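You operate a simulated robot arm through the tools that you are given. There is no shell and no other tool.

The job below is to be done with a simulated robot arm. You get a single attempt, and the scene is never put back.

TASK
Change the low teal bobbin on the plait board for a full one.
Fine: push the handle back, stand the low bobbin in the rack's LOW seat, set the full teal bobbin from the rack in its slot, press JOIN, then pull tight; the lever, the other full bobbins and the other braids stay.

The check looks at the end state, three seconds after you hand in, the way a careful person would. Anything else that was tipped, shoved, dropped, spilled or broken makes it a failure.

THE ROBOT
A 6-joint arm with a fingered hand, fixed in place. Base frame: the origin is at the foot of the arm, x ahead of it, y to its left, z up. Readings come in mm, degrees, newtons and seconds.
With the tool pointing down near the work surface it reaches from about 320 to 820 mm from the base axis. Its first joint turns from -166.0 to 166.0 degrees. Payload 4 kg.
The TCP is the grasp point between the finger pads, 26 mm short of the fingertips. In the tool frame z runs along the fingers and y along their closing line. Largest opening 132 mm; the body of the gripper starts 73 mm behind the TCP. The gripper is a hand of 5 fingers: y runs from the thumb to the fingers, the wrist lies at [0, 0, -239] in the tool frame, and closing takes about 1.5 s.
Orientation is that of the tool frame in the base frame, as [roll, pitch, yaw] about the fixed x, y, z axes, in that order (R = Rz(yaw) Ry(pitch) Rx(roll)). With the fingers straight down and closing along the base's y, the tool's x points along the base's -x, its y along +y and its z along -z.

THE INTERFACE
- The arm moves only by the tool step_arm. Its arguments are lists of equal length, an entry for each row: "xyz": the shift along the tool's x, y, z in units of 40 mm (1.0 is 40 mm), a list of three; "rotation": the turn, a rotation vector about the tool's x, y, z in units of 5 degrees (1.0 is 5 degrees), a list of three. In form: {"xyz": [[dx, dy, dz], ...], "rotation": [[wx, wy, wz], ...]}. A call has 1 to 20 rows; each row shifts and turns the commanded pose from where the row before left it, along the tool's axes as they then stand. "gripper" is the gripper command, from -1 (fully open) to 1 (shut), values between in proportion, set as the call begins (left out, the last holds). A call with a number of a shift or a turn outside -1 to 1 is refused whole. A row lasts 0.2 s, in which the tool goes at most 50 mm and 8.6 degrees; a call with a longer step from one row to the next is refused whole, and so is a gripper value outside its range. A pose out of reach is approached as far as the arm can. The call stops where the force on the tool passes 60 N (or 10 N more than at its start, if that is more) or the arm is blocked; 0.2 s more then pass. The fingers move at their own pace (about 45 mm/s each) and stop on an object; they squeeze with about 27 N. The grip force told is the motor's: it shows also when the fingers shut on nothing. Time passes only in rows, and 0.2 s behind the last, so rows that do not move let the fingers close. The reply holds the time, the measured pose of the TCP, the force on the tool along the base axes, the opening and the grip force, in the units named above and with some noise, with the torque about the TCP (base axes, N m) and any sound that the robot's microphone picked up.
- Cameras (640 x 400 px; columns grow to the right, rows downward): "scene" is fixed at [420.1, 506.1, 1405.4]; the picture's right is [-0.97, 0.25, 0.00], its down [0.14, 0.53, -0.84] and it looks along [-0.21, -0.81, -0.55] (base axes); focal length 214 px, centre (320, 200). "wrist" rides on the gripper at [84, 2, -97] in the tool frame; the picture's right is [-0.02, 1.00, 0.00], its down [-0.75, -0.01, -0.66] and it looks along [-0.66, -0.01, 0.75] (tool axes); focal length 270 px, centre (320, 200).
- capture(camera): a new picture of that camera. No time passes.
- finger_targets(finger1, finger2, finger3, finger4, thumb_bend): sets how far each is bent, from 0 (flat) to 1 (curled in); at 0.3 the hand is open as for a grip, at 0.7 the pads meet at the TCP. One left out holds its place. A second passes; each finger stops where it meets its share of the squeeze, and holds until it gets a number again. A gripper value or a shape takes the hand back. It gives what a move gives, with no picture; readings hold the bend of each and the force on the fingers (four entries, about 0 where the hand has none), thumb and palm.
- preshape(shape): the hand has 5 fingers and takes this shape, open, in about a second: jaw (thumb against the fingers, like two jaws); tri (thumb and two fingers); tip (a fingertip pinch); poke (one finger out to press); point (the index stretched); flat (the hand flat); cup (the hand cupped); fist (a fist). The gripper value then closes the fingers along that shape, each until it touches; the sizes above hold for jaw. It gives what a move gives, with no picture.
- pixel_to_xyz(camera, pixels): for up to 12 pixels [column, row] of the newest picture of that camera ("zoom" is the newest enlarged one), the place [x, y, z] in the base frame of the surface seen there, good to about 2 mm, but the place of the scene camera against the robot may be out by one fixed shift of up to 25 mm in any direction. No time passes.
- enlarge(camera, box): a new picture of the part [left, top, right, bottom] of that camera's present view, enlarged. No time passes.
- job_done(): hands the job in; it is judged then, once.

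Leave the gripper open and the arm clear of the work at the hand-in unless told otherwise.

The tools are called after "Request:" as name(argument=value, ...) on one line, values as JSON. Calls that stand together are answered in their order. step_arm: Moves the arm, as the interface text tells. Its arguments: {"type":"object","properties":{"xyz":{"type":"array","items":{"type":"array","items":{"type":"number"}}},"rotation":{"type":"array","items":{"type":"array","items":{"type":"number"}}},"gripper":{"type":"number"}},"required":["xyz","rotation"]} The other tools are called the same way: preshape (shape) gives the hand a shape; finger_targets (finger1, finger2, finger3, finger4, thumb_bend) moves the fingers one by one; capture (camera) takes a picture; pixel_to_xyz (camera, pixels) gives the place of the surface under pixels of a picture; enlarge (camera, box) takes an enlarged picture of a part of a camera's view; job_done () hands the job in.

At the start:

```text
clock: 0.0
eef_pos: [334.1, 292.1, 1183.8]
tool_rot: [179.9, -0.1, 179.9]
wrist_force: [0.0, 0.1, 0.4]
moment: [0.02, -0.01, -0.01]
gripper_width: 131.8
gripper_force: 0.1
shape: jaw
bend: [0.3, 0.3, 0.3, 0.3, 0.3]
finger forces: [0.1, 0.0, 0.0, 0.0, 0.1, 0.0]
```

scene: 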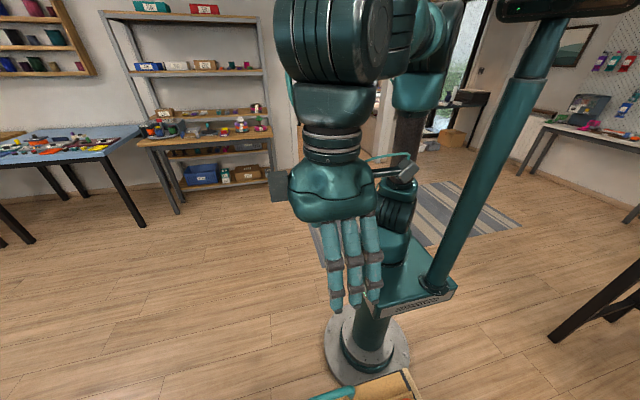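
wrist: 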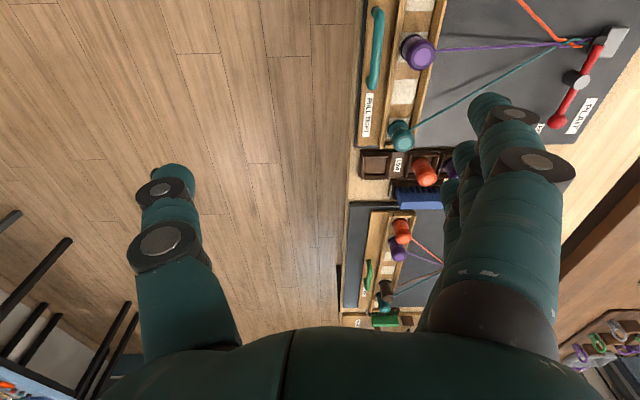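

I begin by looking through both cameras. The wrist picture shows a plait board at upper right, around (480,80), with a rack below it, and I want to see it more closely.

Request:
capture(camera="wrist")

Request:
enlarge(camera="wrist", box=[340, 0, 640, 190])

Request:
enlarge(camera="scene", box=[240, 300, 480, 400])

```text
taken
```

wrist: 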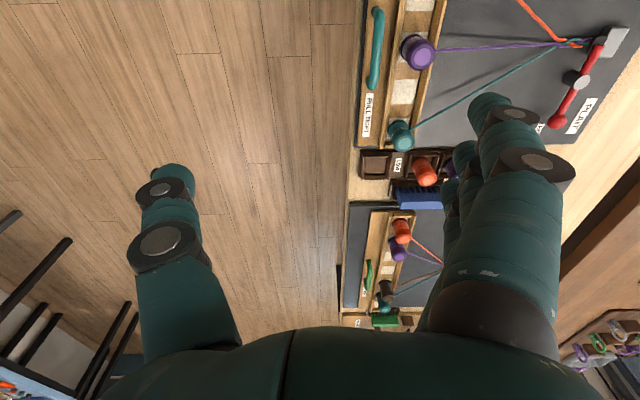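

```text
2.11 times, centred on (490, 95) of wrist
```

zoom: 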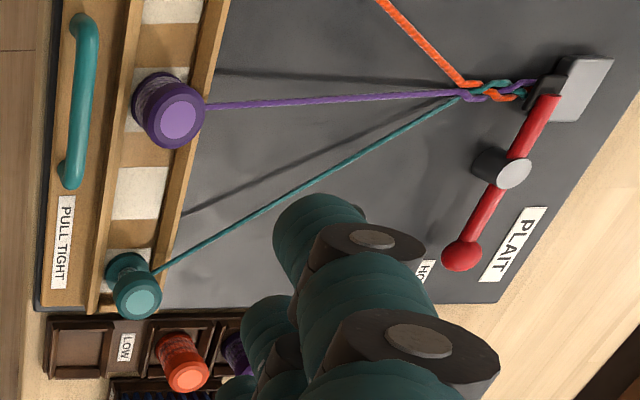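

```text
2.67 times, centred on (360, 350) of scene
```

zoom: 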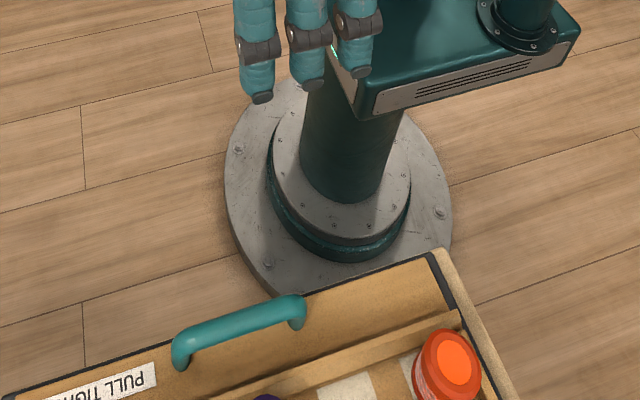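

The board has its handle ("PULL TIGHT") on the left in the wrist view, three bobbins in a slotted bar, a red lever, and a rack with a LOW seat at about (375,163). I now measure the places of these things.

Request:
pixel_to_xyz(camera="wrist", pixels=[[377, 15], [373, 85], [418, 52], [401, 135], [425, 172], [376, 163], [404, 93], [600, 45], [555, 122], [500, 60], [365, 115], [580, 80]])

Request:
enlarge(camera="wrist", box=[340, 120, 500, 220])

```text
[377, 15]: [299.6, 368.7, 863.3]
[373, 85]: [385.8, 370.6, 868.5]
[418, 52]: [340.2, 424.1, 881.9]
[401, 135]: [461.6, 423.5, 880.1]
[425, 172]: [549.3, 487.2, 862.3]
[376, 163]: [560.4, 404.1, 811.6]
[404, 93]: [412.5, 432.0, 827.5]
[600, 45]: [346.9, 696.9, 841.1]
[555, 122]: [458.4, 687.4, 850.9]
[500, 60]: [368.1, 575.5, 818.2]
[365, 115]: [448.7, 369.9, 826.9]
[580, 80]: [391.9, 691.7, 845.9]
```

```text
4.00 times, centred on (420, 170) of wrist
```

zoom: 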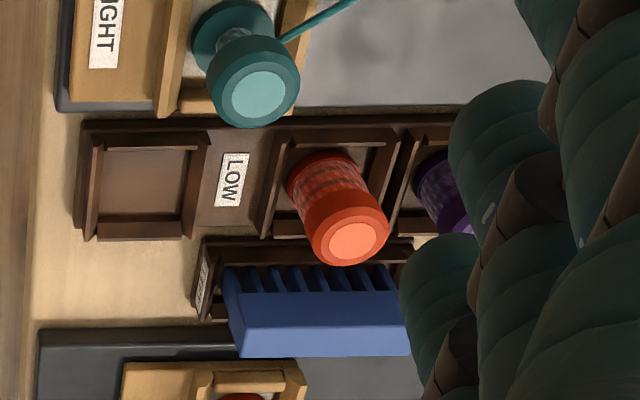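

The board's surface lies near z 818, bobbin tops near z 880, the handle near y 370. The fingers hide part of the rack, so I shift the tool about +200 mm in y and −150 mm in x, at the present height, for a free view.

Request:
step_arm(xyz=[[0.6, 0.85, 0], [0.6, 0.85, 0], [0.6, 0.85, 0], [0.6, 0.85, 0], [0.6, 0.85, 0], [0.6, 0.85, 0]], rotation=[[0, 0, 0], [0, 0, 0], [0, 0, 0], [0, 0, 0], [0, 0, 0], [0, 0, 0]])

Request:
capture(camera="wrist")

Request:
capture(camera="scene")

```text
clock: 1.4
eef_pos: [193.2, 496.2, 1179.4]
tool_rot: [-179.7, -0.2, 179.4]
wrist_force: [-0.2, -0.8, -0.2]
moment: [0.01, 0.0, 0.0]
gripper_width: 131.6
gripper_force: 0.0
shape: jaw
bend: [0.3, 0.3, 0.3, 0.3, 0.3]
finger forces: [0.0, 0.0, 0.0, 0.0, 0.0, 0.1]
```

```text
taken
```

wrist: 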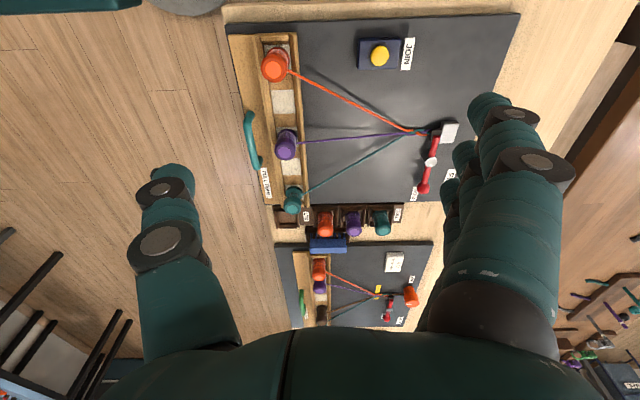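

```text
taken
```

scene: 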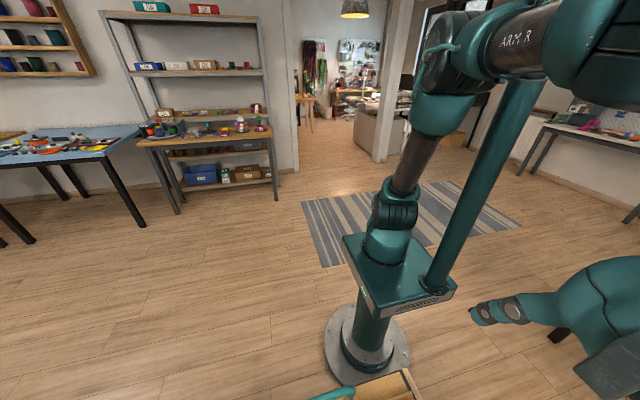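

The whole scene is now in the wrist view: the board with JOIN button at (380,55), bobbins at (275,65), (287,145), (293,200), the rack along row 220, and a second board beyond. I enlarge and measure.

Request:
enlarge(camera="wrist", box=[220, 0, 540, 200])

Request:
enlarge(camera="wrist", box=[240, 170, 440, 340])

Request:
pixel_to_xyz(camera="wrist", pixels=[[275, 72], [287, 150], [293, 205], [325, 227], [354, 227], [382, 226], [289, 216], [380, 53], [250, 120], [258, 163], [425, 187], [432, 140]])

```text
2.00 times, centred on (380, 100) of wrist
```

zoom: 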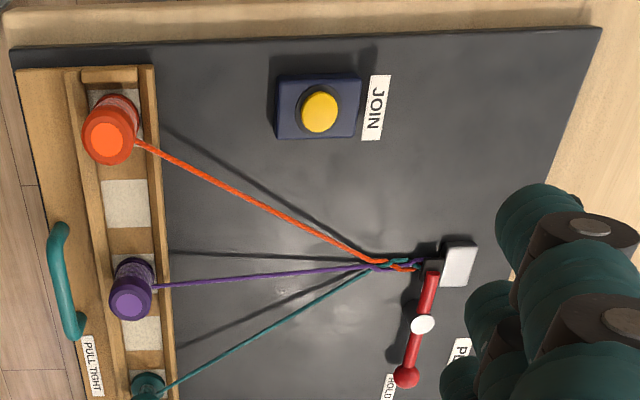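

```text
2.35 times, centred on (340, 255) of wrist
```

zoom: 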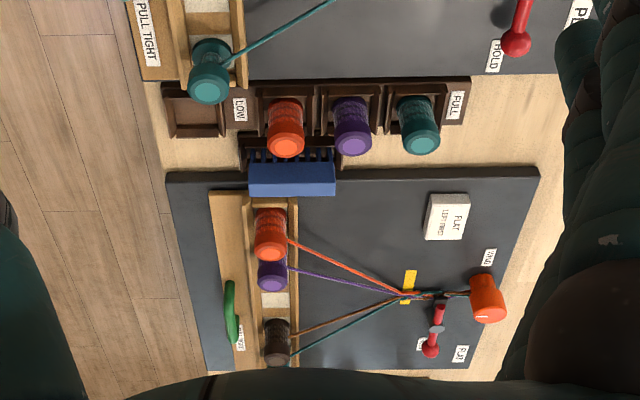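

```text
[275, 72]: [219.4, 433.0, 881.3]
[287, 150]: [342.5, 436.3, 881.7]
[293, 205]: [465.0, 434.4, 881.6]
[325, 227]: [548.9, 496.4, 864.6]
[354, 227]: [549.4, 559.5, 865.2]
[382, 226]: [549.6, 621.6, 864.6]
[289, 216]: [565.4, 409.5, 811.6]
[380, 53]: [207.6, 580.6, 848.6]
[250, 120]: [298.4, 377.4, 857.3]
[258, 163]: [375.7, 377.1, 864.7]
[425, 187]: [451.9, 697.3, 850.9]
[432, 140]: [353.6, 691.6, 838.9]
```

The near board has JOIN, PULL TIGHT and the red lever; the thin teal bobbin sits at about (465,434), the rack's empty LOW seat at about (565,410), and full orange, purple, teal at y ≈ 496, 560, 622. I go closer to study the teal bobbin, its slot and the handle.

Request:
step_arm(xyz=[[-0.62, -0.31, 0.67], [-0.62, -0.31, 0.67], [-0.62, -0.31, 0.67], [-0.62, -0.31, 0.67], [-0.62, -0.31, 0.67]], rotation=[[0, 0, 0], [0, 0, 0], [0, 0, 0], [0, 0, 0], [0, 0, 0]])

Request:
capture(camera="wrist")

Request:
enlarge(camera="wrist", box=[220, 100, 440, 300])

```text
clock: 2.6
eef_pos: [314.9, 434.5, 1048.3]
tool_rot: [179.9, 0.0, -179.9]
wrist_force: [-0.2, -0.4, -0.2]
moment: [0.01, -0.03, 0.01]
gripper_width: 132.1
gripper_force: 0.1
shape: jaw
bend: [0.3, 0.3, 0.3, 0.3, 0.3]
finger forces: [0.1, 0.0, 0.0, 0.0, 0.0, 0.0]
```

```text
taken
```

wrist: 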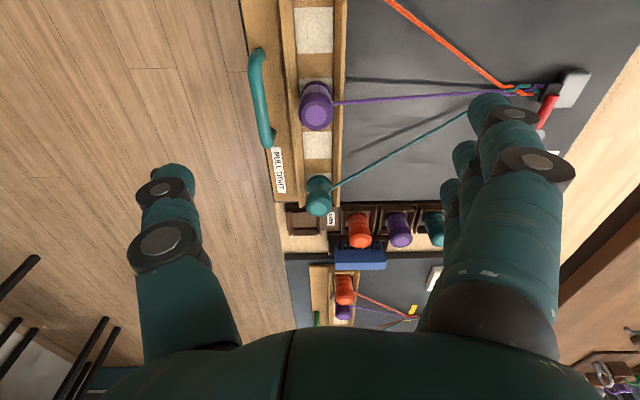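

```text
2.00 times, centred on (330, 200) of wrist
```

zoom: 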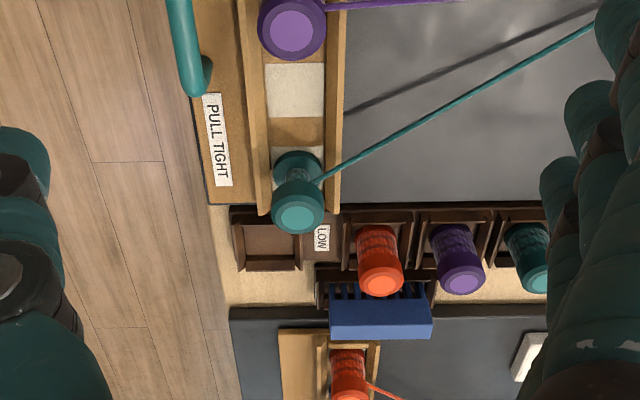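

The teal bobbin at (319,195) is thin, standing in the trough at the near end. I want a straight-down view, so I move +165 mm in x and then tilt the tool 41° about its y so the camera looks down.

Request:
step_arm(xyz=[[-0.83, 0.18, 0], [-0.83, 0.18, 0], [-0.83, 0.18, 0], [-0.83, 0.18, 0], [-0.83, 0.18, 0], [0, 0, 0], [0, 0, 0], [0, 0, 0], [0, 0, 0], [0, 0, 0], [0, 0, 0], [0, 0, 0], [0, 0, 0], [0, 0, 0]], rotation=[[0, 0, 0], [0, 0, 0], [0, 0, 0], [0, 0, 0], [0, 0, 0], [0, 0.92, 0], [0, 0.92, 0], [0, 0.92, 0], [0, 0.92, 0], [0, 0.92, 0], [0, 0.92, 0], [0, 0.92, 0], [0, 0.92, 0], [0, 0.92, 0]])

Request:
capture(camera="wrist")

Request:
enlarge(camera="wrist", box=[200, 50, 480, 250])

```text
clock: 5.6
eef_pos: [501.6, 445.7, 1034.1]
tool_rot: [-175.8, -24.8, 178.6]
wrist_force: [0.0, -0.6, -0.5]
moment: [0.04, -0.03, 0.01]
gripper_width: 132.1
gripper_force: 0.0
shape: jaw
bend: [0.3, 0.3, 0.3, 0.3, 0.3]
finger forces: [0.1, 0.0, 0.0, 0.0, 0.1, 0.1]
out of reach, approached as far as the arm can: row 7, 8, 9, 10, 11, 14
```

```text
taken
```

wrist: 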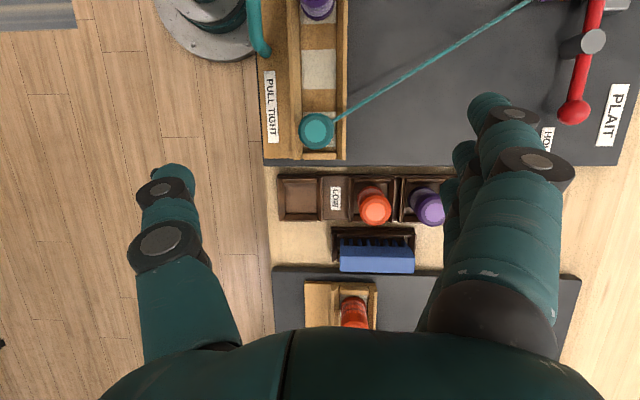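

```text
2.00 times, centred on (340, 150) of wrist
```

zoom: 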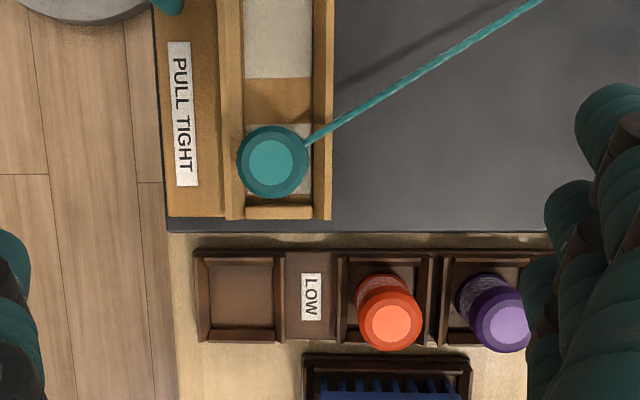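

The tilt hit the reach limit at about 25°, but the view is good: the trough has cream-floored slots and the teal bobbin stands in the end one at (316,130). I measure the key points here.

Request:
pixel_to_xyz(camera="wrist", pixels=[[316, 131], [300, 131], [333, 131], [316, 116], [296, 157], [340, 156], [296, 198], [335, 140], [375, 209], [428, 209], [278, 178], [318, 220]])

Request:
pixel_to_xyz(camera="wrist", pixels=[[318, 70], [319, 35], [330, 117], [295, 80], [343, 80], [270, 100], [345, 150], [400, 130], [280, 215], [300, 240], [375, 260], [450, 155]])

```text
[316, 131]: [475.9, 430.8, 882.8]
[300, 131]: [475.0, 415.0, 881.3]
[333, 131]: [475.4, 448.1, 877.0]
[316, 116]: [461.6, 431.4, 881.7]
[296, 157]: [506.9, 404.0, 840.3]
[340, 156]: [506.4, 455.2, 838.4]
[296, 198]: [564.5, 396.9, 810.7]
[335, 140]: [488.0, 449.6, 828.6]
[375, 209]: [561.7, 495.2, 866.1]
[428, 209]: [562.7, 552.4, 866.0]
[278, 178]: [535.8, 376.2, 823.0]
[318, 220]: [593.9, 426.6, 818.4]
```

```text
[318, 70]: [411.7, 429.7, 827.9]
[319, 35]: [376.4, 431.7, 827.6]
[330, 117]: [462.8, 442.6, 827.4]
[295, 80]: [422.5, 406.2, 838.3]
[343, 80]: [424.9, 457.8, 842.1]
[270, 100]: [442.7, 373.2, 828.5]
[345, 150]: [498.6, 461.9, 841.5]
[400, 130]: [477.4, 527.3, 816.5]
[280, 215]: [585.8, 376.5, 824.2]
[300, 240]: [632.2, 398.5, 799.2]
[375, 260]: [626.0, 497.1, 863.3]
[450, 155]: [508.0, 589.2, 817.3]
```

Teal bobbin top centre ≈ (476,431,882), trough floor z 827.5, rails near y 406 and 458, LOW seat floor z 811, rack full tops z 866. I turn the tool upright again and then try the hand's "tip" shape in the clear air to see how slim it is.

Request:
step_arm(xyz=[[0, 0, 0], [0, 0, 0], [0, 0, 0], [0, 0, 0], [0, 0, 0], [0, 0, 0], [0, 0, 0], [0, 0, 0], [0, 0, 0]], rotation=[[0, -0.92, 0], [0, -0.92, 0], [0, -0.92, 0], [0, -0.92, 0], [0, -0.92, 0], [0, -0.92, 0], [0, -0.92, 0], [0, -0.92, 0], [0, -0.92, 0]])

Request:
preshape(shape="tip")

Request:
capture(camera="wrist")

Request:
capture(camera="scene")

```text
clock: 7.6
eef_pos: [533.4, 480.4, 1066.7]
tool_rot: [-175.8, 16.3, -178.5]
wrist_force: [0.4, -0.3, 0.1]
moment: [0.0, 0.02, -0.04]
gripper_width: 131.8
gripper_force: 0.2
shape: jaw
bend: [0.3, 0.3, 0.3, 0.3, 0.3]
finger forces: [0.0, 0.0, 0.0, 0.1, 0.1, 0.0]
out of reach, approached as far as the arm can: row 6, 7, 8, 9
```

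```text
clock: 8.5
eef_pos: [533.7, 480.7, 1065.6]
tool_rot: [-175.7, 16.1, -178.5]
wrist_force: [-0.3, 0.8, 0.8]
moment: [0.02, 0.03, 0.02]
gripper_width: 132.0
gripper_force: 0.1
shape: tip
bend: [0.0, 0.3, 0.3, 0.0, 0.3]
finger forces: [0.0, 0.0, 0.0, 0.0, 0.0, 0.0]
```

```text
taken
```

wrist: 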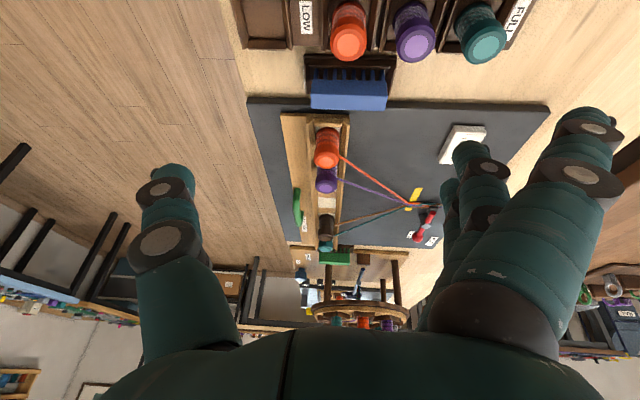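

```text
taken
```

scene: 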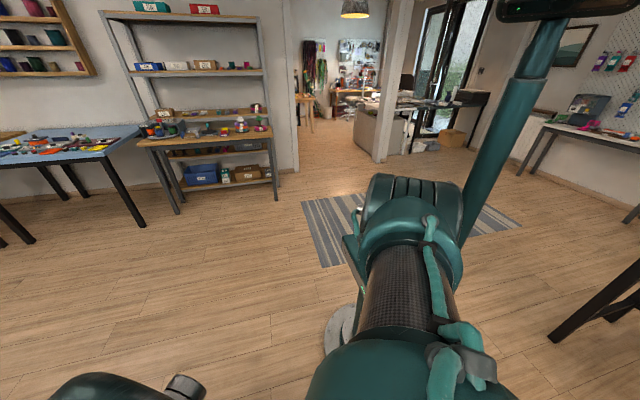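

The tip shape stretches fingers 1 and 4 straight and keeps the middle two open against the thumb. I'll correct the tilt (pitch 16°, roll −176°) and return to the first pose, where the scene camera sees the hand, to look at the shapes from outside.

Request:
step_arm(xyz=[[0, 0, 0], [0, 0, 0], [0, 0, 0], [0, 0, 0], [0, 0, 0], [0, 0, 0], [0.625, -0.59, -0.365], [0.625, -0.59, -0.365], [0.625, -0.59, -0.365], [0.625, -0.59, -0.365], [0.625, -0.59, -0.365], [0.625, -0.59, -0.365], [0.625, -0.59, -0.365], [0.625, -0.59, -0.365]], rotation=[[-0.84, 0, 0], [0, 0.815, 0], [0, 0.815, 0], [0, 0.815, 0], [0, 0.815, 0], [0, 0, 0.3], [0, 0, 0], [0, 0, 0], [0, 0, 0], [0, 0, 0], [0, 0, 0], [0, 0, 0], [0, 0, 0], [0, 0, 0]])

Request:
enlarge(camera="scene", box=[200, 80, 480, 360])

Request:
capture(camera="wrist")

```text
clock: 11.5
eef_pos: [343.7, 314.9, 1212.6]
tool_rot: [-179.9, -0.1, -179.9]
wrist_force: [0.3, -0.3, -1.1]
moment: [-0.03, -0.02, 0.03]
gripper_width: 132.0
gripper_force: 0.1
shape: tip
bend: [0.0, 0.3, 0.3, 0.0, 0.3]
finger forces: [0.0, 0.1, 0.0, 0.0, 0.0, 0.0]
out of reach, approached as far as the arm can: row 1, 4, 10, 11, 12, 13
```

```text
1.43 times, centred on (340, 220) of scene
```

zoom: 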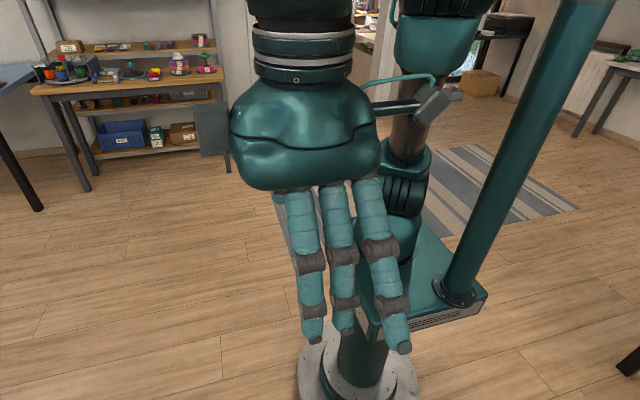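

```text
taken
```

wrist: 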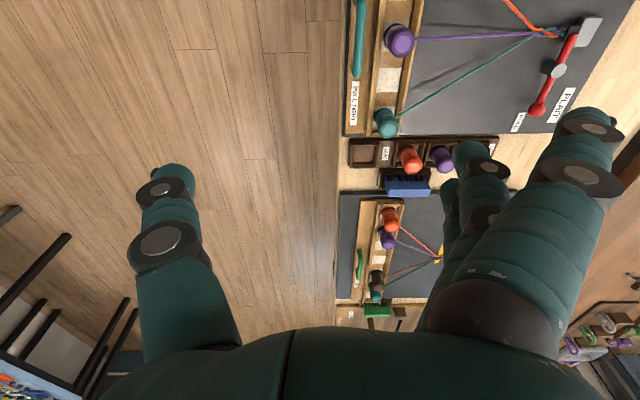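

I see the fingers from outside. I'll look at the "poke" shape and then "tri" here as well.

Request:
preshape(shape="poke")

Request:
enlarge(camera="scene", box=[260, 110, 440, 290])

Request:
enlarge(camera="wrist", box=[0, 0, 640, 400])

Request:
preshape(shape="tri")

Request:
enlarge(camera="scene", box=[260, 110, 440, 290])

Request:
enlarge(camera="wrist", box=[0, 0, 640, 400])

```text
clock: 12.4
eef_pos: [343.8, 315.5, 1214.0]
tool_rot: [179.9, -0.1, -180.0]
wrist_force: [0.2, -0.2, -0.1]
moment: [0.01, -0.01, 0.03]
gripper_width: 0.0
gripper_force: 0.0
shape: poke
bend: [1.0, 1.0, 1.0, 1.0, 0.47]
finger forces: [0.1, 0.1, 0.0, 0.1, 0.1, 0.0]
```

```text
2.22 times, centred on (350, 200) of scene
```

zoom: 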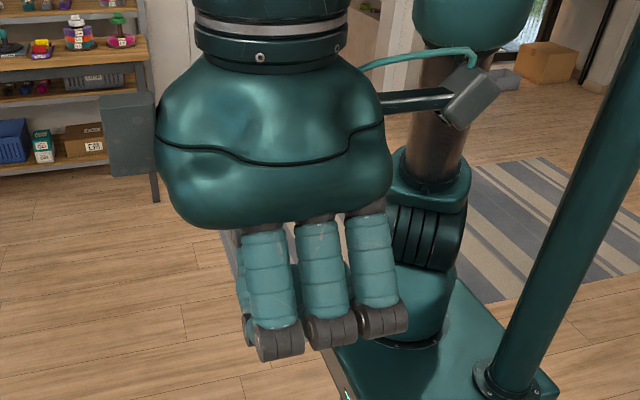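

```text
1.00 times, centred on (320, 200) of wrist (not enlarged: the box is as wide or as high as the picture)
```

zoom: 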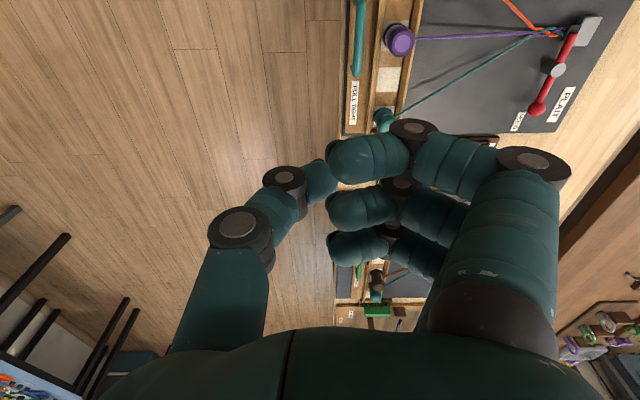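

```text
clock: 13.3
eef_pos: [345.3, 315.2, 1212.9]
tool_rot: [-180.0, -0.1, -179.9]
wrist_force: [0.1, 0.3, 0.8]
moment: [0.02, 0.0, 0.03]
gripper_width: 131.7
gripper_force: 0.1
shape: tri
bend: [0.0, 0.3, 0.3, 0.0, 0.3]
finger forces: [0.0, 0.0, 0.0, 0.0, 0.0, 0.0]
```

```text
2.22 times, centred on (350, 200) of scene
```

zoom: 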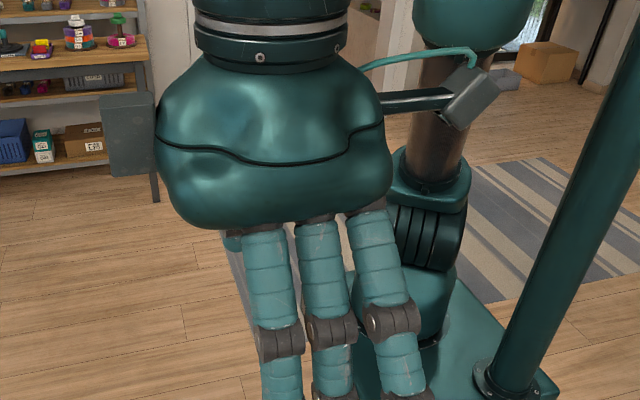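

```text
1.00 times, centred on (320, 200) of wrist (not enlarged: the box is as wide or as high as the picture)
```

zoom: 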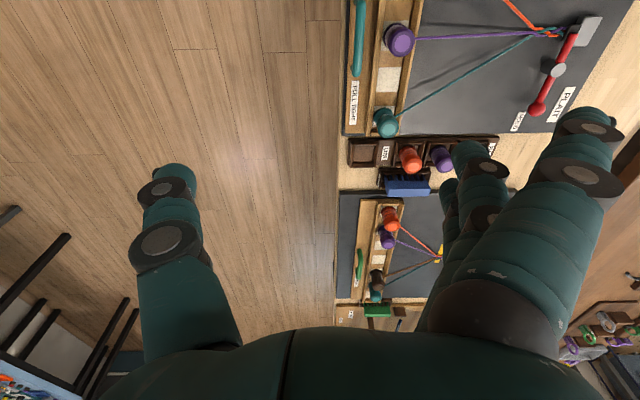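

Poke and tri shapes are clear now. For the handle push I'll use the closed jaw as a blunt pusher from the −y side: I set jaw, shut it, and lower beside the handle at about (345,318) to z ≈ 893 first.

Request:
preshape(shape="jaw")

Request:
step_arm(xyz=[[0, 0, 1], [0, 0, 1], [0, 0, 1], [0, 0, 1], [0, 0, 1], [0, 0, 1], [0, 0, 1], [0, 0, 1]], rotation=[[0, 0, 0], [0, 0, 0], [0, 0, 0], [0, 0, 0], [0, 0, 0], [0, 0, 0], [0, 0, 0], [0, 0, 0]], gripper=1)

Request:
capture(camera="wrist")

Request:
capture(camera="scene")

```text
clock: 14.2
eef_pos: [345.6, 314.6, 1213.4]
tool_rot: [-179.9, -0.1, -179.9]
wrist_force: [-0.2, 0.4, -0.8]
moment: [0.02, 0.0, 0.02]
gripper_width: 132.0
gripper_force: 0.1
shape: jaw
bend: [0.3, 0.3, 0.3, 0.3, 0.3]
finger forces: [0.1, 0.0, 0.0, 0.1, 0.0, 0.0]
```

```text
clock: 16.0
eef_pos: [343.5, 315.3, 892.9]
tool_rot: [179.8, 0.0, -180.0]
wrist_force: [0.1, -0.4, -0.4]
moment: [-0.05, 0.01, -0.01]
gripper_width: 0.0
gripper_force: 14.7
shape: jaw
bend: [0.65, 0.61, 0.61, 0.65, 0.66]
finger forces: [0.0, 0.0, 0.1, 0.0, 0.1, 0.0]
out of reach, approached as far as the arm can: row 1, 2
```

```text
taken
```

wrist: 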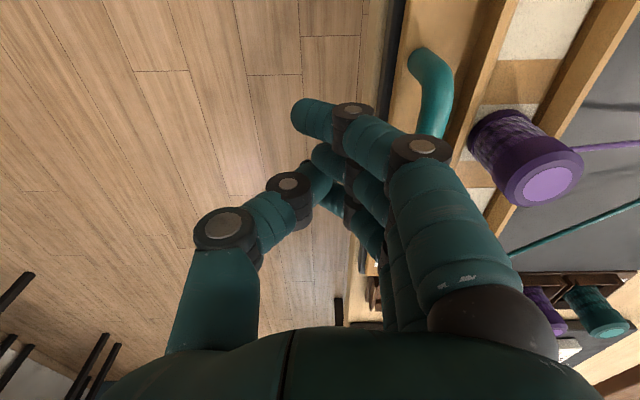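

```text
taken
```

scene: 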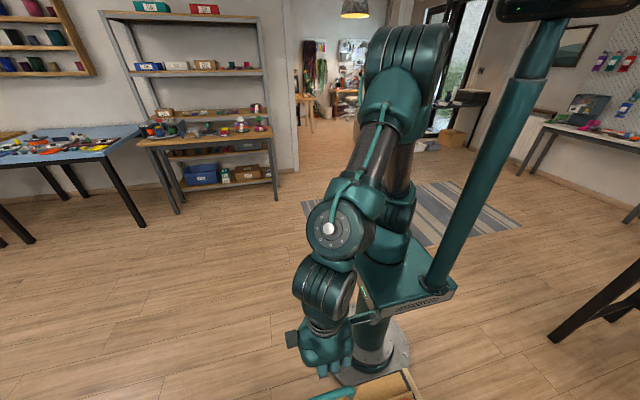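

The closed hand is beside the handle, whose bar is visible from (430,60) to (425,135). I measure it and the purple bobbin from here.

Request:
pixel_to_xyz(camera="wrist", pixels=[[420, 55], [440, 75], [445, 100], [432, 125], [480, 90], [412, 100], [398, 100], [545, 185], [510, 130], [460, 130], [385, 100], [530, 35]])

Request:
enlarge(camera="wrist", box=[280, 0, 640, 220])

```text
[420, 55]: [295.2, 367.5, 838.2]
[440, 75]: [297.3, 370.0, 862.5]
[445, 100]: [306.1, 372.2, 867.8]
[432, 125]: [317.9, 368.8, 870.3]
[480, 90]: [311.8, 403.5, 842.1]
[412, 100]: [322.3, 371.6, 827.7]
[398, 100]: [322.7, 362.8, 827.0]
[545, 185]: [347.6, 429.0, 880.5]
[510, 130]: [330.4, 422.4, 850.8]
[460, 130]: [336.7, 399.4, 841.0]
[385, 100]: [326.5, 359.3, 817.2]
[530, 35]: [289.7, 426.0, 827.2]
```

```text
1.78 times, centred on (460, 110) of wrist
```

zoom: 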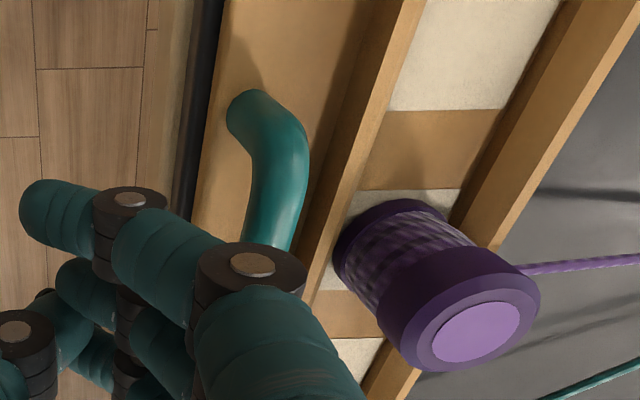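

I also measure the hand's own surface points (knuckles at (425,147) and (352,110), thumb at (290,182)) to know where the contact will be.

Request:
pixel_to_xyz(camera="wrist", pixels=[[424, 146], [445, 145], [353, 110], [372, 145], [300, 115], [330, 112], [289, 181], [225, 223], [500, 260], [420, 180], [400, 200], [345, 170]])

```text
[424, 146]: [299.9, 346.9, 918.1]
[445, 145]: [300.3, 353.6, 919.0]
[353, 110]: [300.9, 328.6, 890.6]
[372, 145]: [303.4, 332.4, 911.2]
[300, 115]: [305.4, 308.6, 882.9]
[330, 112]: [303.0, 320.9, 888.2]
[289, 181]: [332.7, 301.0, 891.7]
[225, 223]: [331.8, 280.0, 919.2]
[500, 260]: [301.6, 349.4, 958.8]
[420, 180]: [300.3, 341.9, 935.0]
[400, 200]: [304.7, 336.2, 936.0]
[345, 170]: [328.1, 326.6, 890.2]
```

The closed fingers' front reaches about 20–40 mm ahead of the TCP. I lower 31 mm so the fingers face the bar (z 856–870) and then move +y by 20 mm, expecting contact near TCP y ≈ 342.

Request:
step_arm(xyz=[[0, 0, 0.39], [0, 0, 0.39], [0, 0.25, 0], [0, 0.25, 0], [0, 0, 0]], rotation=[[0, 0, 0], [0, 0, 0], [0, 0, 0], [0, 0, 0], [0, 0, 0]])

Request:
capture(camera="wrist")

```text
clock: 17.2
eef_pos: [345.0, 335.3, 862.2]
tool_rot: [179.8, 0.0, -179.9]
wrist_force: [-0.7, -2.5, -0.4]
moment: [0.05, 0.02, 0.04]
gripper_width: 0.0
gripper_force: 27.1
shape: jaw
bend: [0.66, 0.6, 0.6, 0.66, 0.66]
finger forces: [0.1, 1.6, 1.2, 0.0, 0.0, 0.0]
```

```text
taken
```

wrist: 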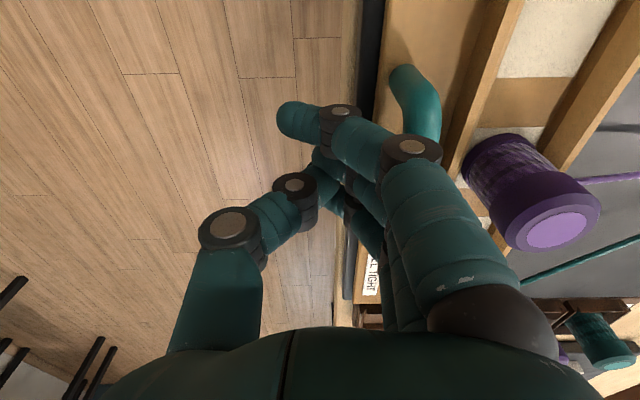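

There is light contact (−2.5 N in y, fingers 2 and 3). I push on in +y in small steps, 20 mm in all.

Request:
step_arm(xyz=[[0, 0.1, 0], [0, 0.1, 0], [0, 0.1, 0], [0, 0.1, 0], [0, 0.1, 0], [0, 0, 0]], rotation=[[0, 0, 0], [0, 0, 0], [0, 0, 0], [0, 0, 0], [0, 0, 0], [0, 0, 0]])

Request:
capture(camera="wrist")

```text
clock: 18.6
eef_pos: [344.8, 356.9, 862.2]
tool_rot: [179.8, 0.0, -179.9]
wrist_force: [0.8, -1.6, -0.5]
moment: [0.01, 0.02, 0.0]
gripper_width: 0.1
gripper_force: 27.3
shape: jaw
bend: [0.66, 0.6, 0.6, 0.66, 0.66]
finger forces: [0.0, 1.0, 0.8, 0.1, 0.1, 0.1]
```

```text
taken
```

wrist: 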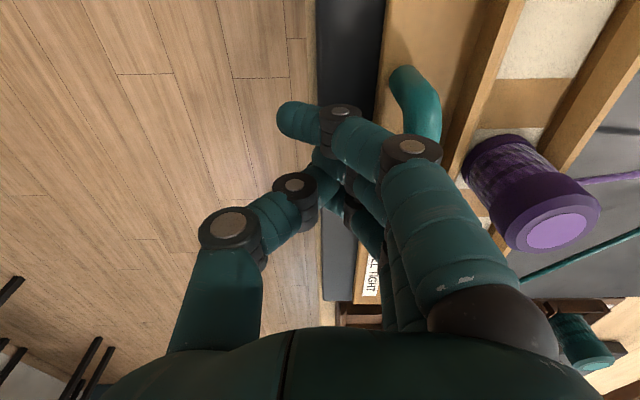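

The carriage slides along with little force (the dark board edge at (350,60) is now bared). I go on in small steps until something stops it.

Request:
step_arm(xyz=[[0, 0.1, 0], [0, 0.1, 0], [0, 0.1, 0], [0, 0.1, 0], [0, 0.1, 0], [0, 0, 0]], rotation=[[0, 0, 0], [0, 0, 0], [0, 0, 0], [0, 0, 0], [0, 0, 0], [0, 0, 0]])

Request:
capture(camera="wrist")

```text
clock: 20.0
eef_pos: [343.8, 375.8, 860.7]
tool_rot: [179.8, 0.0, -180.0]
wrist_force: [-1.0, -2.1, 0.3]
moment: [0.03, -0.01, 0.01]
gripper_width: 0.1
gripper_force: 26.9
shape: jaw
bend: [0.66, 0.6, 0.6, 0.66, 0.66]
finger forces: [0.0, 1.0, 0.6, 0.0, 0.0, 0.0]
```

```text
taken
```

wrist: 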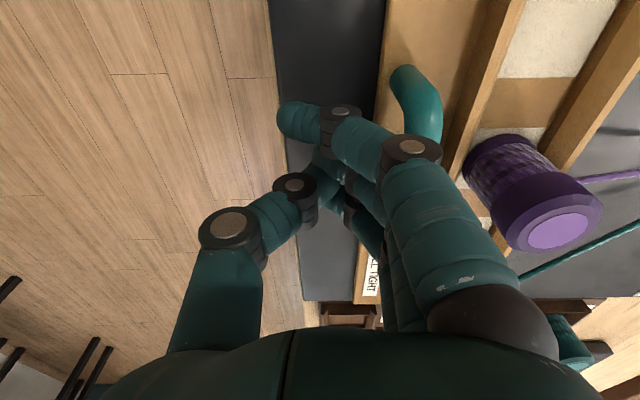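

It has moved about 40 mm with no stop yet. I push another 12 mm gently and look again.

Request:
step_arm(xyz=[[0, 0.1, 0], [0, 0.1, 0], [0, 0.1, 0], [0, 0, 0]], rotation=[[0, 0, 0], [0, 0, 0], [0, 0, 0], [0, 0, 0]])

Request:
capture(camera="wrist")

```text
clock: 21.0
eef_pos: [345.0, 384.3, 861.8]
tool_rot: [-179.9, -0.2, 179.9]
wrist_force: [-2.8, -51.6, 8.6]
moment: [0.49, -0.05, 0.09]
gripper_width: 0.0
gripper_force: 27.1
shape: jaw
bend: [0.66, 0.56, 0.56, 0.66, 0.66]
finger forces: [0.0, 24.7, 24.2, 0.0, 0.0, 0.0]
```

```text
taken
```

wrist: 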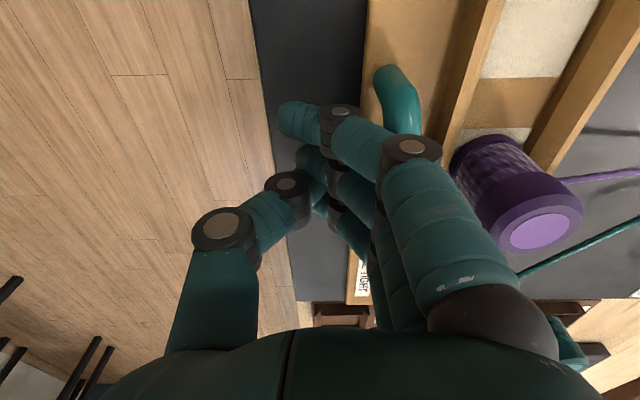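

The stop is reached (−52 N in y). I back off 40 mm in −y, then rise to get clear, and look at the board.

Request:
step_arm(xyz=[[0, -0.4, 0], [0, -0.6, 0], [0, 0, -1], [0, 0, -1], [0, 0, -1], [0, 0, -1], [0, 0, -1]], rotation=[[0, 0, 0], [0, 0, 0], [0, 0, 0], [0, 0, 0], [0, 0, 0], [0, 0, 0], [0, 0, 0]])

Request:
preshape(shape="tri")

Request:
capture(camera="wrist")

```text
clock: 22.6
eef_pos: [345.2, 346.7, 1061.3]
tool_rot: [179.8, 0.0, -179.9]
wrist_force: [0.7, -0.2, 0.3]
moment: [0.02, -0.05, -0.02]
gripper_width: 0.1
gripper_force: 26.9
shape: jaw
bend: [0.66, 0.59, 0.59, 0.66, 0.67]
finger forces: [0.1, 0.0, 0.0, 0.0, 0.0, 0.0]
```

```text
clock: 23.5
eef_pos: [344.9, 347.6, 1061.2]
tool_rot: [179.8, -0.1, -179.8]
wrist_force: [0.0, -0.9, -0.7]
moment: [-0.05, 0.01, 0.02]
gripper_width: 132.0
gripper_force: 0.1
shape: tri
bend: [0.0, 0.3, 0.3, 0.0, 0.3]
finger forces: [0.0, 0.1, 0.0, 0.0, 0.0, 0.1]
```

```text
taken
```

wrist: 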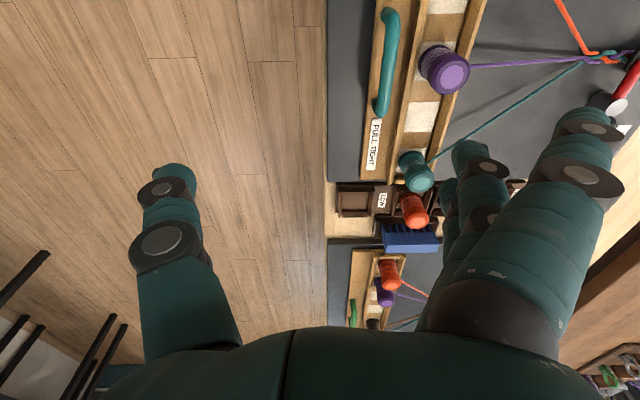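

The carriage now stands pushed back. I move +125 mm in y at this height to see the teal bobbin in the free middle of the view.

Request:
step_arm(xyz=[[0, 0.8, 0], [0, 0.8, 0], [0, 0.8, 0], [0, 0.8, 0]], rotation=[[0, 0, 0], [0, 0, 0], [0, 0, 0], [0, 0, 0]])

Request:
capture(camera="wrist")

Request:
enlarge(camera="wrist", box=[210, 60, 450, 260])

```text
clock: 24.5
eef_pos: [343.8, 476.5, 1061.9]
tool_rot: [179.8, 0.0, -179.9]
wrist_force: [0.1, 0.3, 0.3]
moment: [-0.02, -0.04, -0.01]
gripper_width: 131.9
gripper_force: 0.1
shape: tri
bend: [0.0, 0.3, 0.3, 0.0, 0.3]
finger forces: [0.1, 0.0, 0.1, 0.0, 0.0, 0.1]
```

```text
taken
```

wrist: 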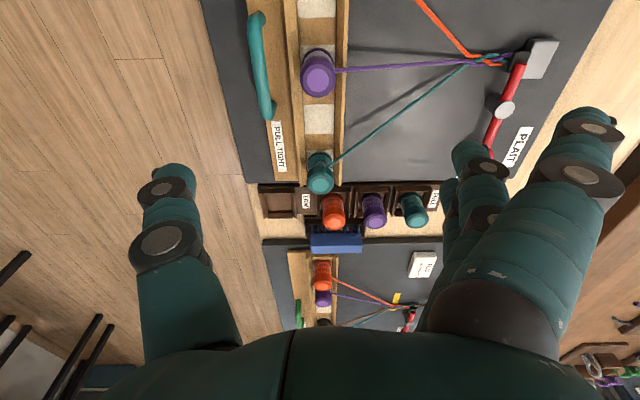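

```text
2.00 times, centred on (330, 160) of wrist
```

zoom: 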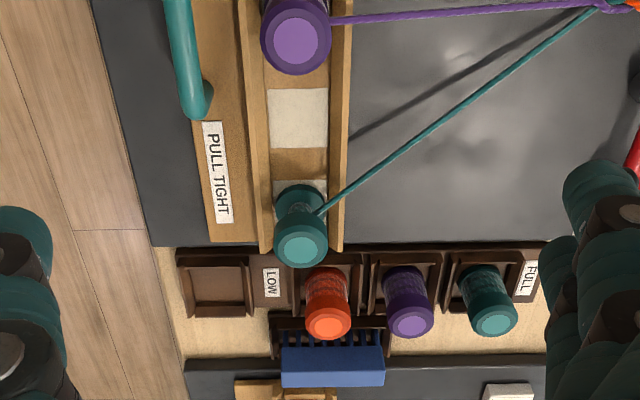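

I measure from the enlarged picture: low teal top (301,246), full teal top (494,319), purple (409,319), orange (326,321), and the LOW seat's floor and edges.

Request:
pixel_to_xyz(camera="zoom", pixels=[[301, 246], [283, 246], [320, 246], [301, 230], [301, 262], [494, 319], [476, 319], [512, 319], [494, 334], [494, 303], [409, 319], [326, 321]])

Request:
pixel_to_xyz(camera="zoom", pixels=[[220, 285], [196, 285], [245, 285], [220, 262], [220, 308], [186, 285], [252, 285], [218, 252], [216, 315], [258, 220], [338, 220], [298, 117]])

```text
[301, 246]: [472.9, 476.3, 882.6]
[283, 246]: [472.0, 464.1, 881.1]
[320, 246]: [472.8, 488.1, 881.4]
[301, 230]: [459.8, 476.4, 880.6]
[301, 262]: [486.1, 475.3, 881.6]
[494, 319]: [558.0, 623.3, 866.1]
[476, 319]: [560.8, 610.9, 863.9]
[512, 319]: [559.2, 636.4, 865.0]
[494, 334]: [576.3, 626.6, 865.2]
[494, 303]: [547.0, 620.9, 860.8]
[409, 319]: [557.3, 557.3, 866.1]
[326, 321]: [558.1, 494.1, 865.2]
```

```text
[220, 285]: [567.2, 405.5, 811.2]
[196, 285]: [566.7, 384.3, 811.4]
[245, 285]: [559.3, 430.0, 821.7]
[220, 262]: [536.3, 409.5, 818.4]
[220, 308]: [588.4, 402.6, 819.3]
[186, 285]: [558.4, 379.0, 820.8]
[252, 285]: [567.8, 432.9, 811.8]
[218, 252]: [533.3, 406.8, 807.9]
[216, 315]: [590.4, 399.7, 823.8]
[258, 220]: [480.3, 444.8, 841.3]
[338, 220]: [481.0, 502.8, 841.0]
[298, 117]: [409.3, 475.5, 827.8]
```

The low bobbin's top centre is at (473,476,882), full teal at (559,623,866), LOW seat centre near (561,405). I check where the stretched finger 1 tip at (585,112) and finger 2's tip at (470,148) are in space, so they clear everything.

Request:
pixel_to_xyz(camera="wrist", pixels=[[585, 112], [560, 120], [612, 130], [575, 175], [470, 148], [485, 168], [455, 160], [175, 170], [192, 180], [162, 188], [165, 240], [480, 218]])

```text
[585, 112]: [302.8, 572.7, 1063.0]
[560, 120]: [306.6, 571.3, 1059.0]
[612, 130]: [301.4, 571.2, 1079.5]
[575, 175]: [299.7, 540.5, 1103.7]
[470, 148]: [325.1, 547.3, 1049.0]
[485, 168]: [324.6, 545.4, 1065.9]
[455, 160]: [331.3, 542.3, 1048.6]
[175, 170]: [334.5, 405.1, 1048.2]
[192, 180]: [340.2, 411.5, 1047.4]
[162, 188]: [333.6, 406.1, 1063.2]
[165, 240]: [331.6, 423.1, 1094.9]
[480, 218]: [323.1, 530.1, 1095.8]
```

The stretched fingers end about 96 mm to +y and a little above the TCP's level, so they will stay clear. I move above the low bobbin (+129 mm in x), then lower to z ≈ 940 with the hand open.

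Request:
step_arm(xyz=[[-0.8, 0, 0], [-0.8, 0, 0], [-0.8, 0, 0], [-0.825, 0, 0], [0, 0, 0.75], [0, 0, 0.75], [0, 0, 0.75], [0, 0, 0.75]], rotation=[[0, 0, 0], [0, 0, 0], [0, 0, 0], [0, 0, 0], [0, 0, 0], [0, 0, 0], [0, 0, 0], [0, 0, 0]])

Request:
capture(camera="wrist")

```text
clock: 26.3
eef_pos: [474.0, 476.1, 943.0]
tool_rot: [179.8, 0.0, -179.9]
wrist_force: [0.1, -0.3, 0.1]
moment: [0.0, 0.01, -0.01]
gripper_width: 131.8
gripper_force: 0.1
shape: tri
bend: [0.0, 0.3, 0.3, 0.0, 0.3]
finger forces: [0.0, 0.1, 0.1, 0.0, 0.1, 0.1]
```

```text
taken
```

wrist: 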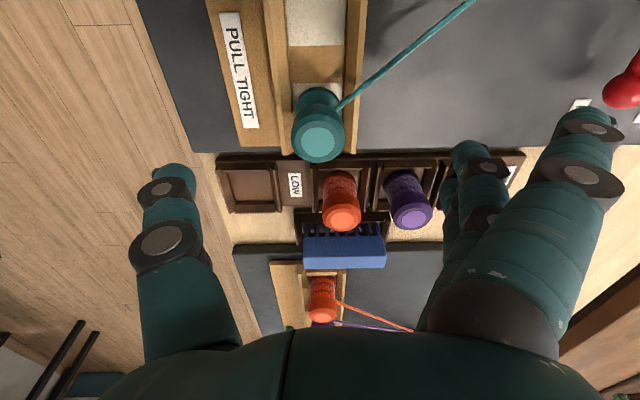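

Request:
enlarge(camera="wrist", box=[200, 60, 440, 220])

Request:
pixel_to_xyz(camera="wrist", pixels=[[317, 141], [294, 141], [342, 141], [318, 124], [317, 158], [318, 118], [250, 188], [220, 188], [279, 188], [250, 166], [250, 209], [281, 100]])

```text
2.50 times, centred on (320, 140) of wrist
```

zoom: 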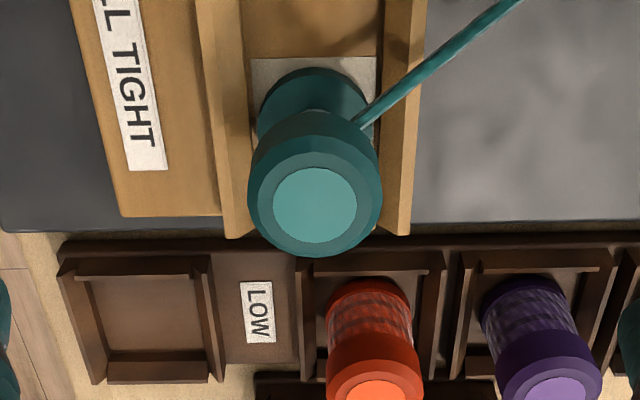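

```text
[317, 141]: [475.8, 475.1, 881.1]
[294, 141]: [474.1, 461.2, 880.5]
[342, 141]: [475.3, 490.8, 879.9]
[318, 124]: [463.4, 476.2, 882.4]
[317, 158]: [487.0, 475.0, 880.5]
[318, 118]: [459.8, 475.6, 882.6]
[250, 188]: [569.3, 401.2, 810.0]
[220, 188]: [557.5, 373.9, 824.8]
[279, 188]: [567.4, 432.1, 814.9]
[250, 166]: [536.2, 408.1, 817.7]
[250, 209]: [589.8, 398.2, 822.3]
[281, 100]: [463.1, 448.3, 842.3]
```

The TCP (474.0, 476.1) already stands over the bobbin's centre (≈474.5, 475.5). I lower 70 mm to z ≈ 873, level with the top flange.

Request:
step_arm(xyz=[[0, 0, 0.6], [0, 0, 0.6], [0, 0, 0.3], [0, 0, 0.25], [0, 0, 0]], rotation=[[0, 0, 0], [0, 0, 0], [0, 0, 0], [0, 0, 0], [0, 0, 0]])

Request:
capture(camera="wrist")

```text
clock: 27.5
eef_pos: [472.0, 474.7, 871.5]
tool_rot: [179.8, 0.0, -179.9]
wrist_force: [-0.7, -0.6, -0.4]
moment: [0.03, -0.02, 0.0]
gripper_width: 131.7
gripper_force: 0.0
shape: tri
bend: [0.0, 0.3, 0.3, 0.0, 0.3]
finger forces: [0.1, 0.1, 0.0, 0.0, 0.1, 0.0]
```

```text
taken
```

wrist: 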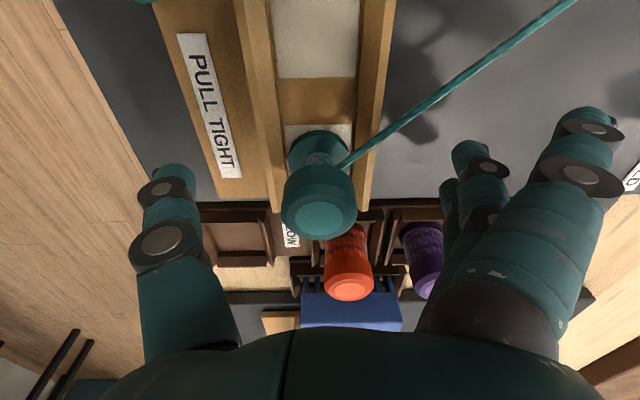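

The bobbin's top (320,212) is centred between thumb and fingers. I close the hand on it.

Request:
step_arm(xyz=[[0, 0, 0], [0, 0, 0], [0, 0, 0], [0, 0, 0], [0, 0, 0], [0, 0, 0], [0, 0, 0], [0, 0, 0], [0, 0, 0]], rotation=[[0, 0, 0], [0, 0, 0], [0, 0, 0], [0, 0, 0], [0, 0, 0], [0, 0, 0], [0, 0, 0], [0, 0, 0], [0, 0, 0]], gripper=1)

Request:
capture(camera="wrist")

```text
clock: 29.5
eef_pos: [473.1, 474.4, 872.0]
tool_rot: [179.8, -0.1, -180.0]
wrist_force: [-0.5, 1.1, -1.0]
moment: [0.01, 0.0, 0.01]
gripper_width: 26.0
gripper_force: 26.7
shape: tri
bend: [0.25, 0.73, 0.73, 0.25, 0.7]
finger forces: [0.0, 10.7, 12.6, 0.1, 23.2, 0.1]
```

```text
taken
```

wrist: 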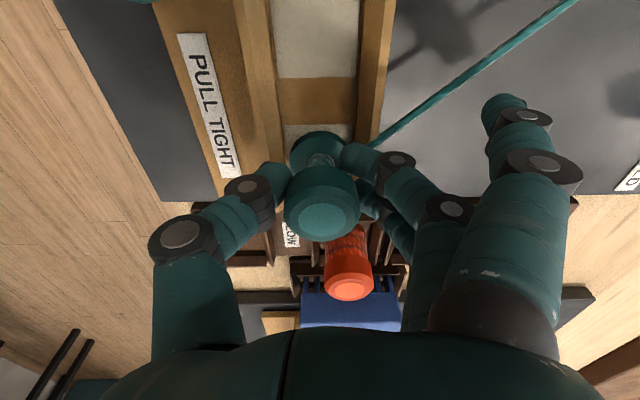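

The grip holds: 23 N on both sides at a width of 26 mm, under the flange. I lift slowly by 20 mm and check the bobbin and the force.

Request:
step_arm(xyz=[[0, 0, -0.1], [0, 0, -0.2], [0, 0, -0.2], [0, 0, 0]], rotation=[[0, 0, 0], [0, 0, 0], [0, 0, 0], [0, 0, 0]])

Request:
capture(camera="wrist")

```text
clock: 30.5
eef_pos: [473.7, 474.5, 892.7]
tool_rot: [179.8, 0.0, -179.9]
wrist_force: [0.0, 0.6, -0.7]
moment: [0.0, 0.0, -0.02]
gripper_width: 25.9
gripper_force: 27.7
shape: tri
bend: [0.26, 0.73, 0.73, 0.26, 0.7]
finger forces: [0.0, 10.7, 12.6, 0.1, 23.2, 0.0]
```

```text
taken
```

wrist: 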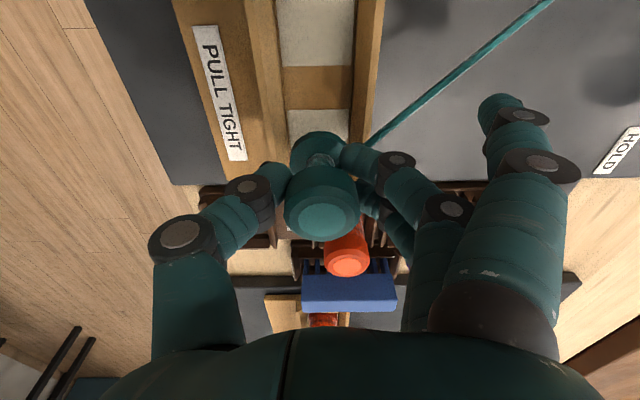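

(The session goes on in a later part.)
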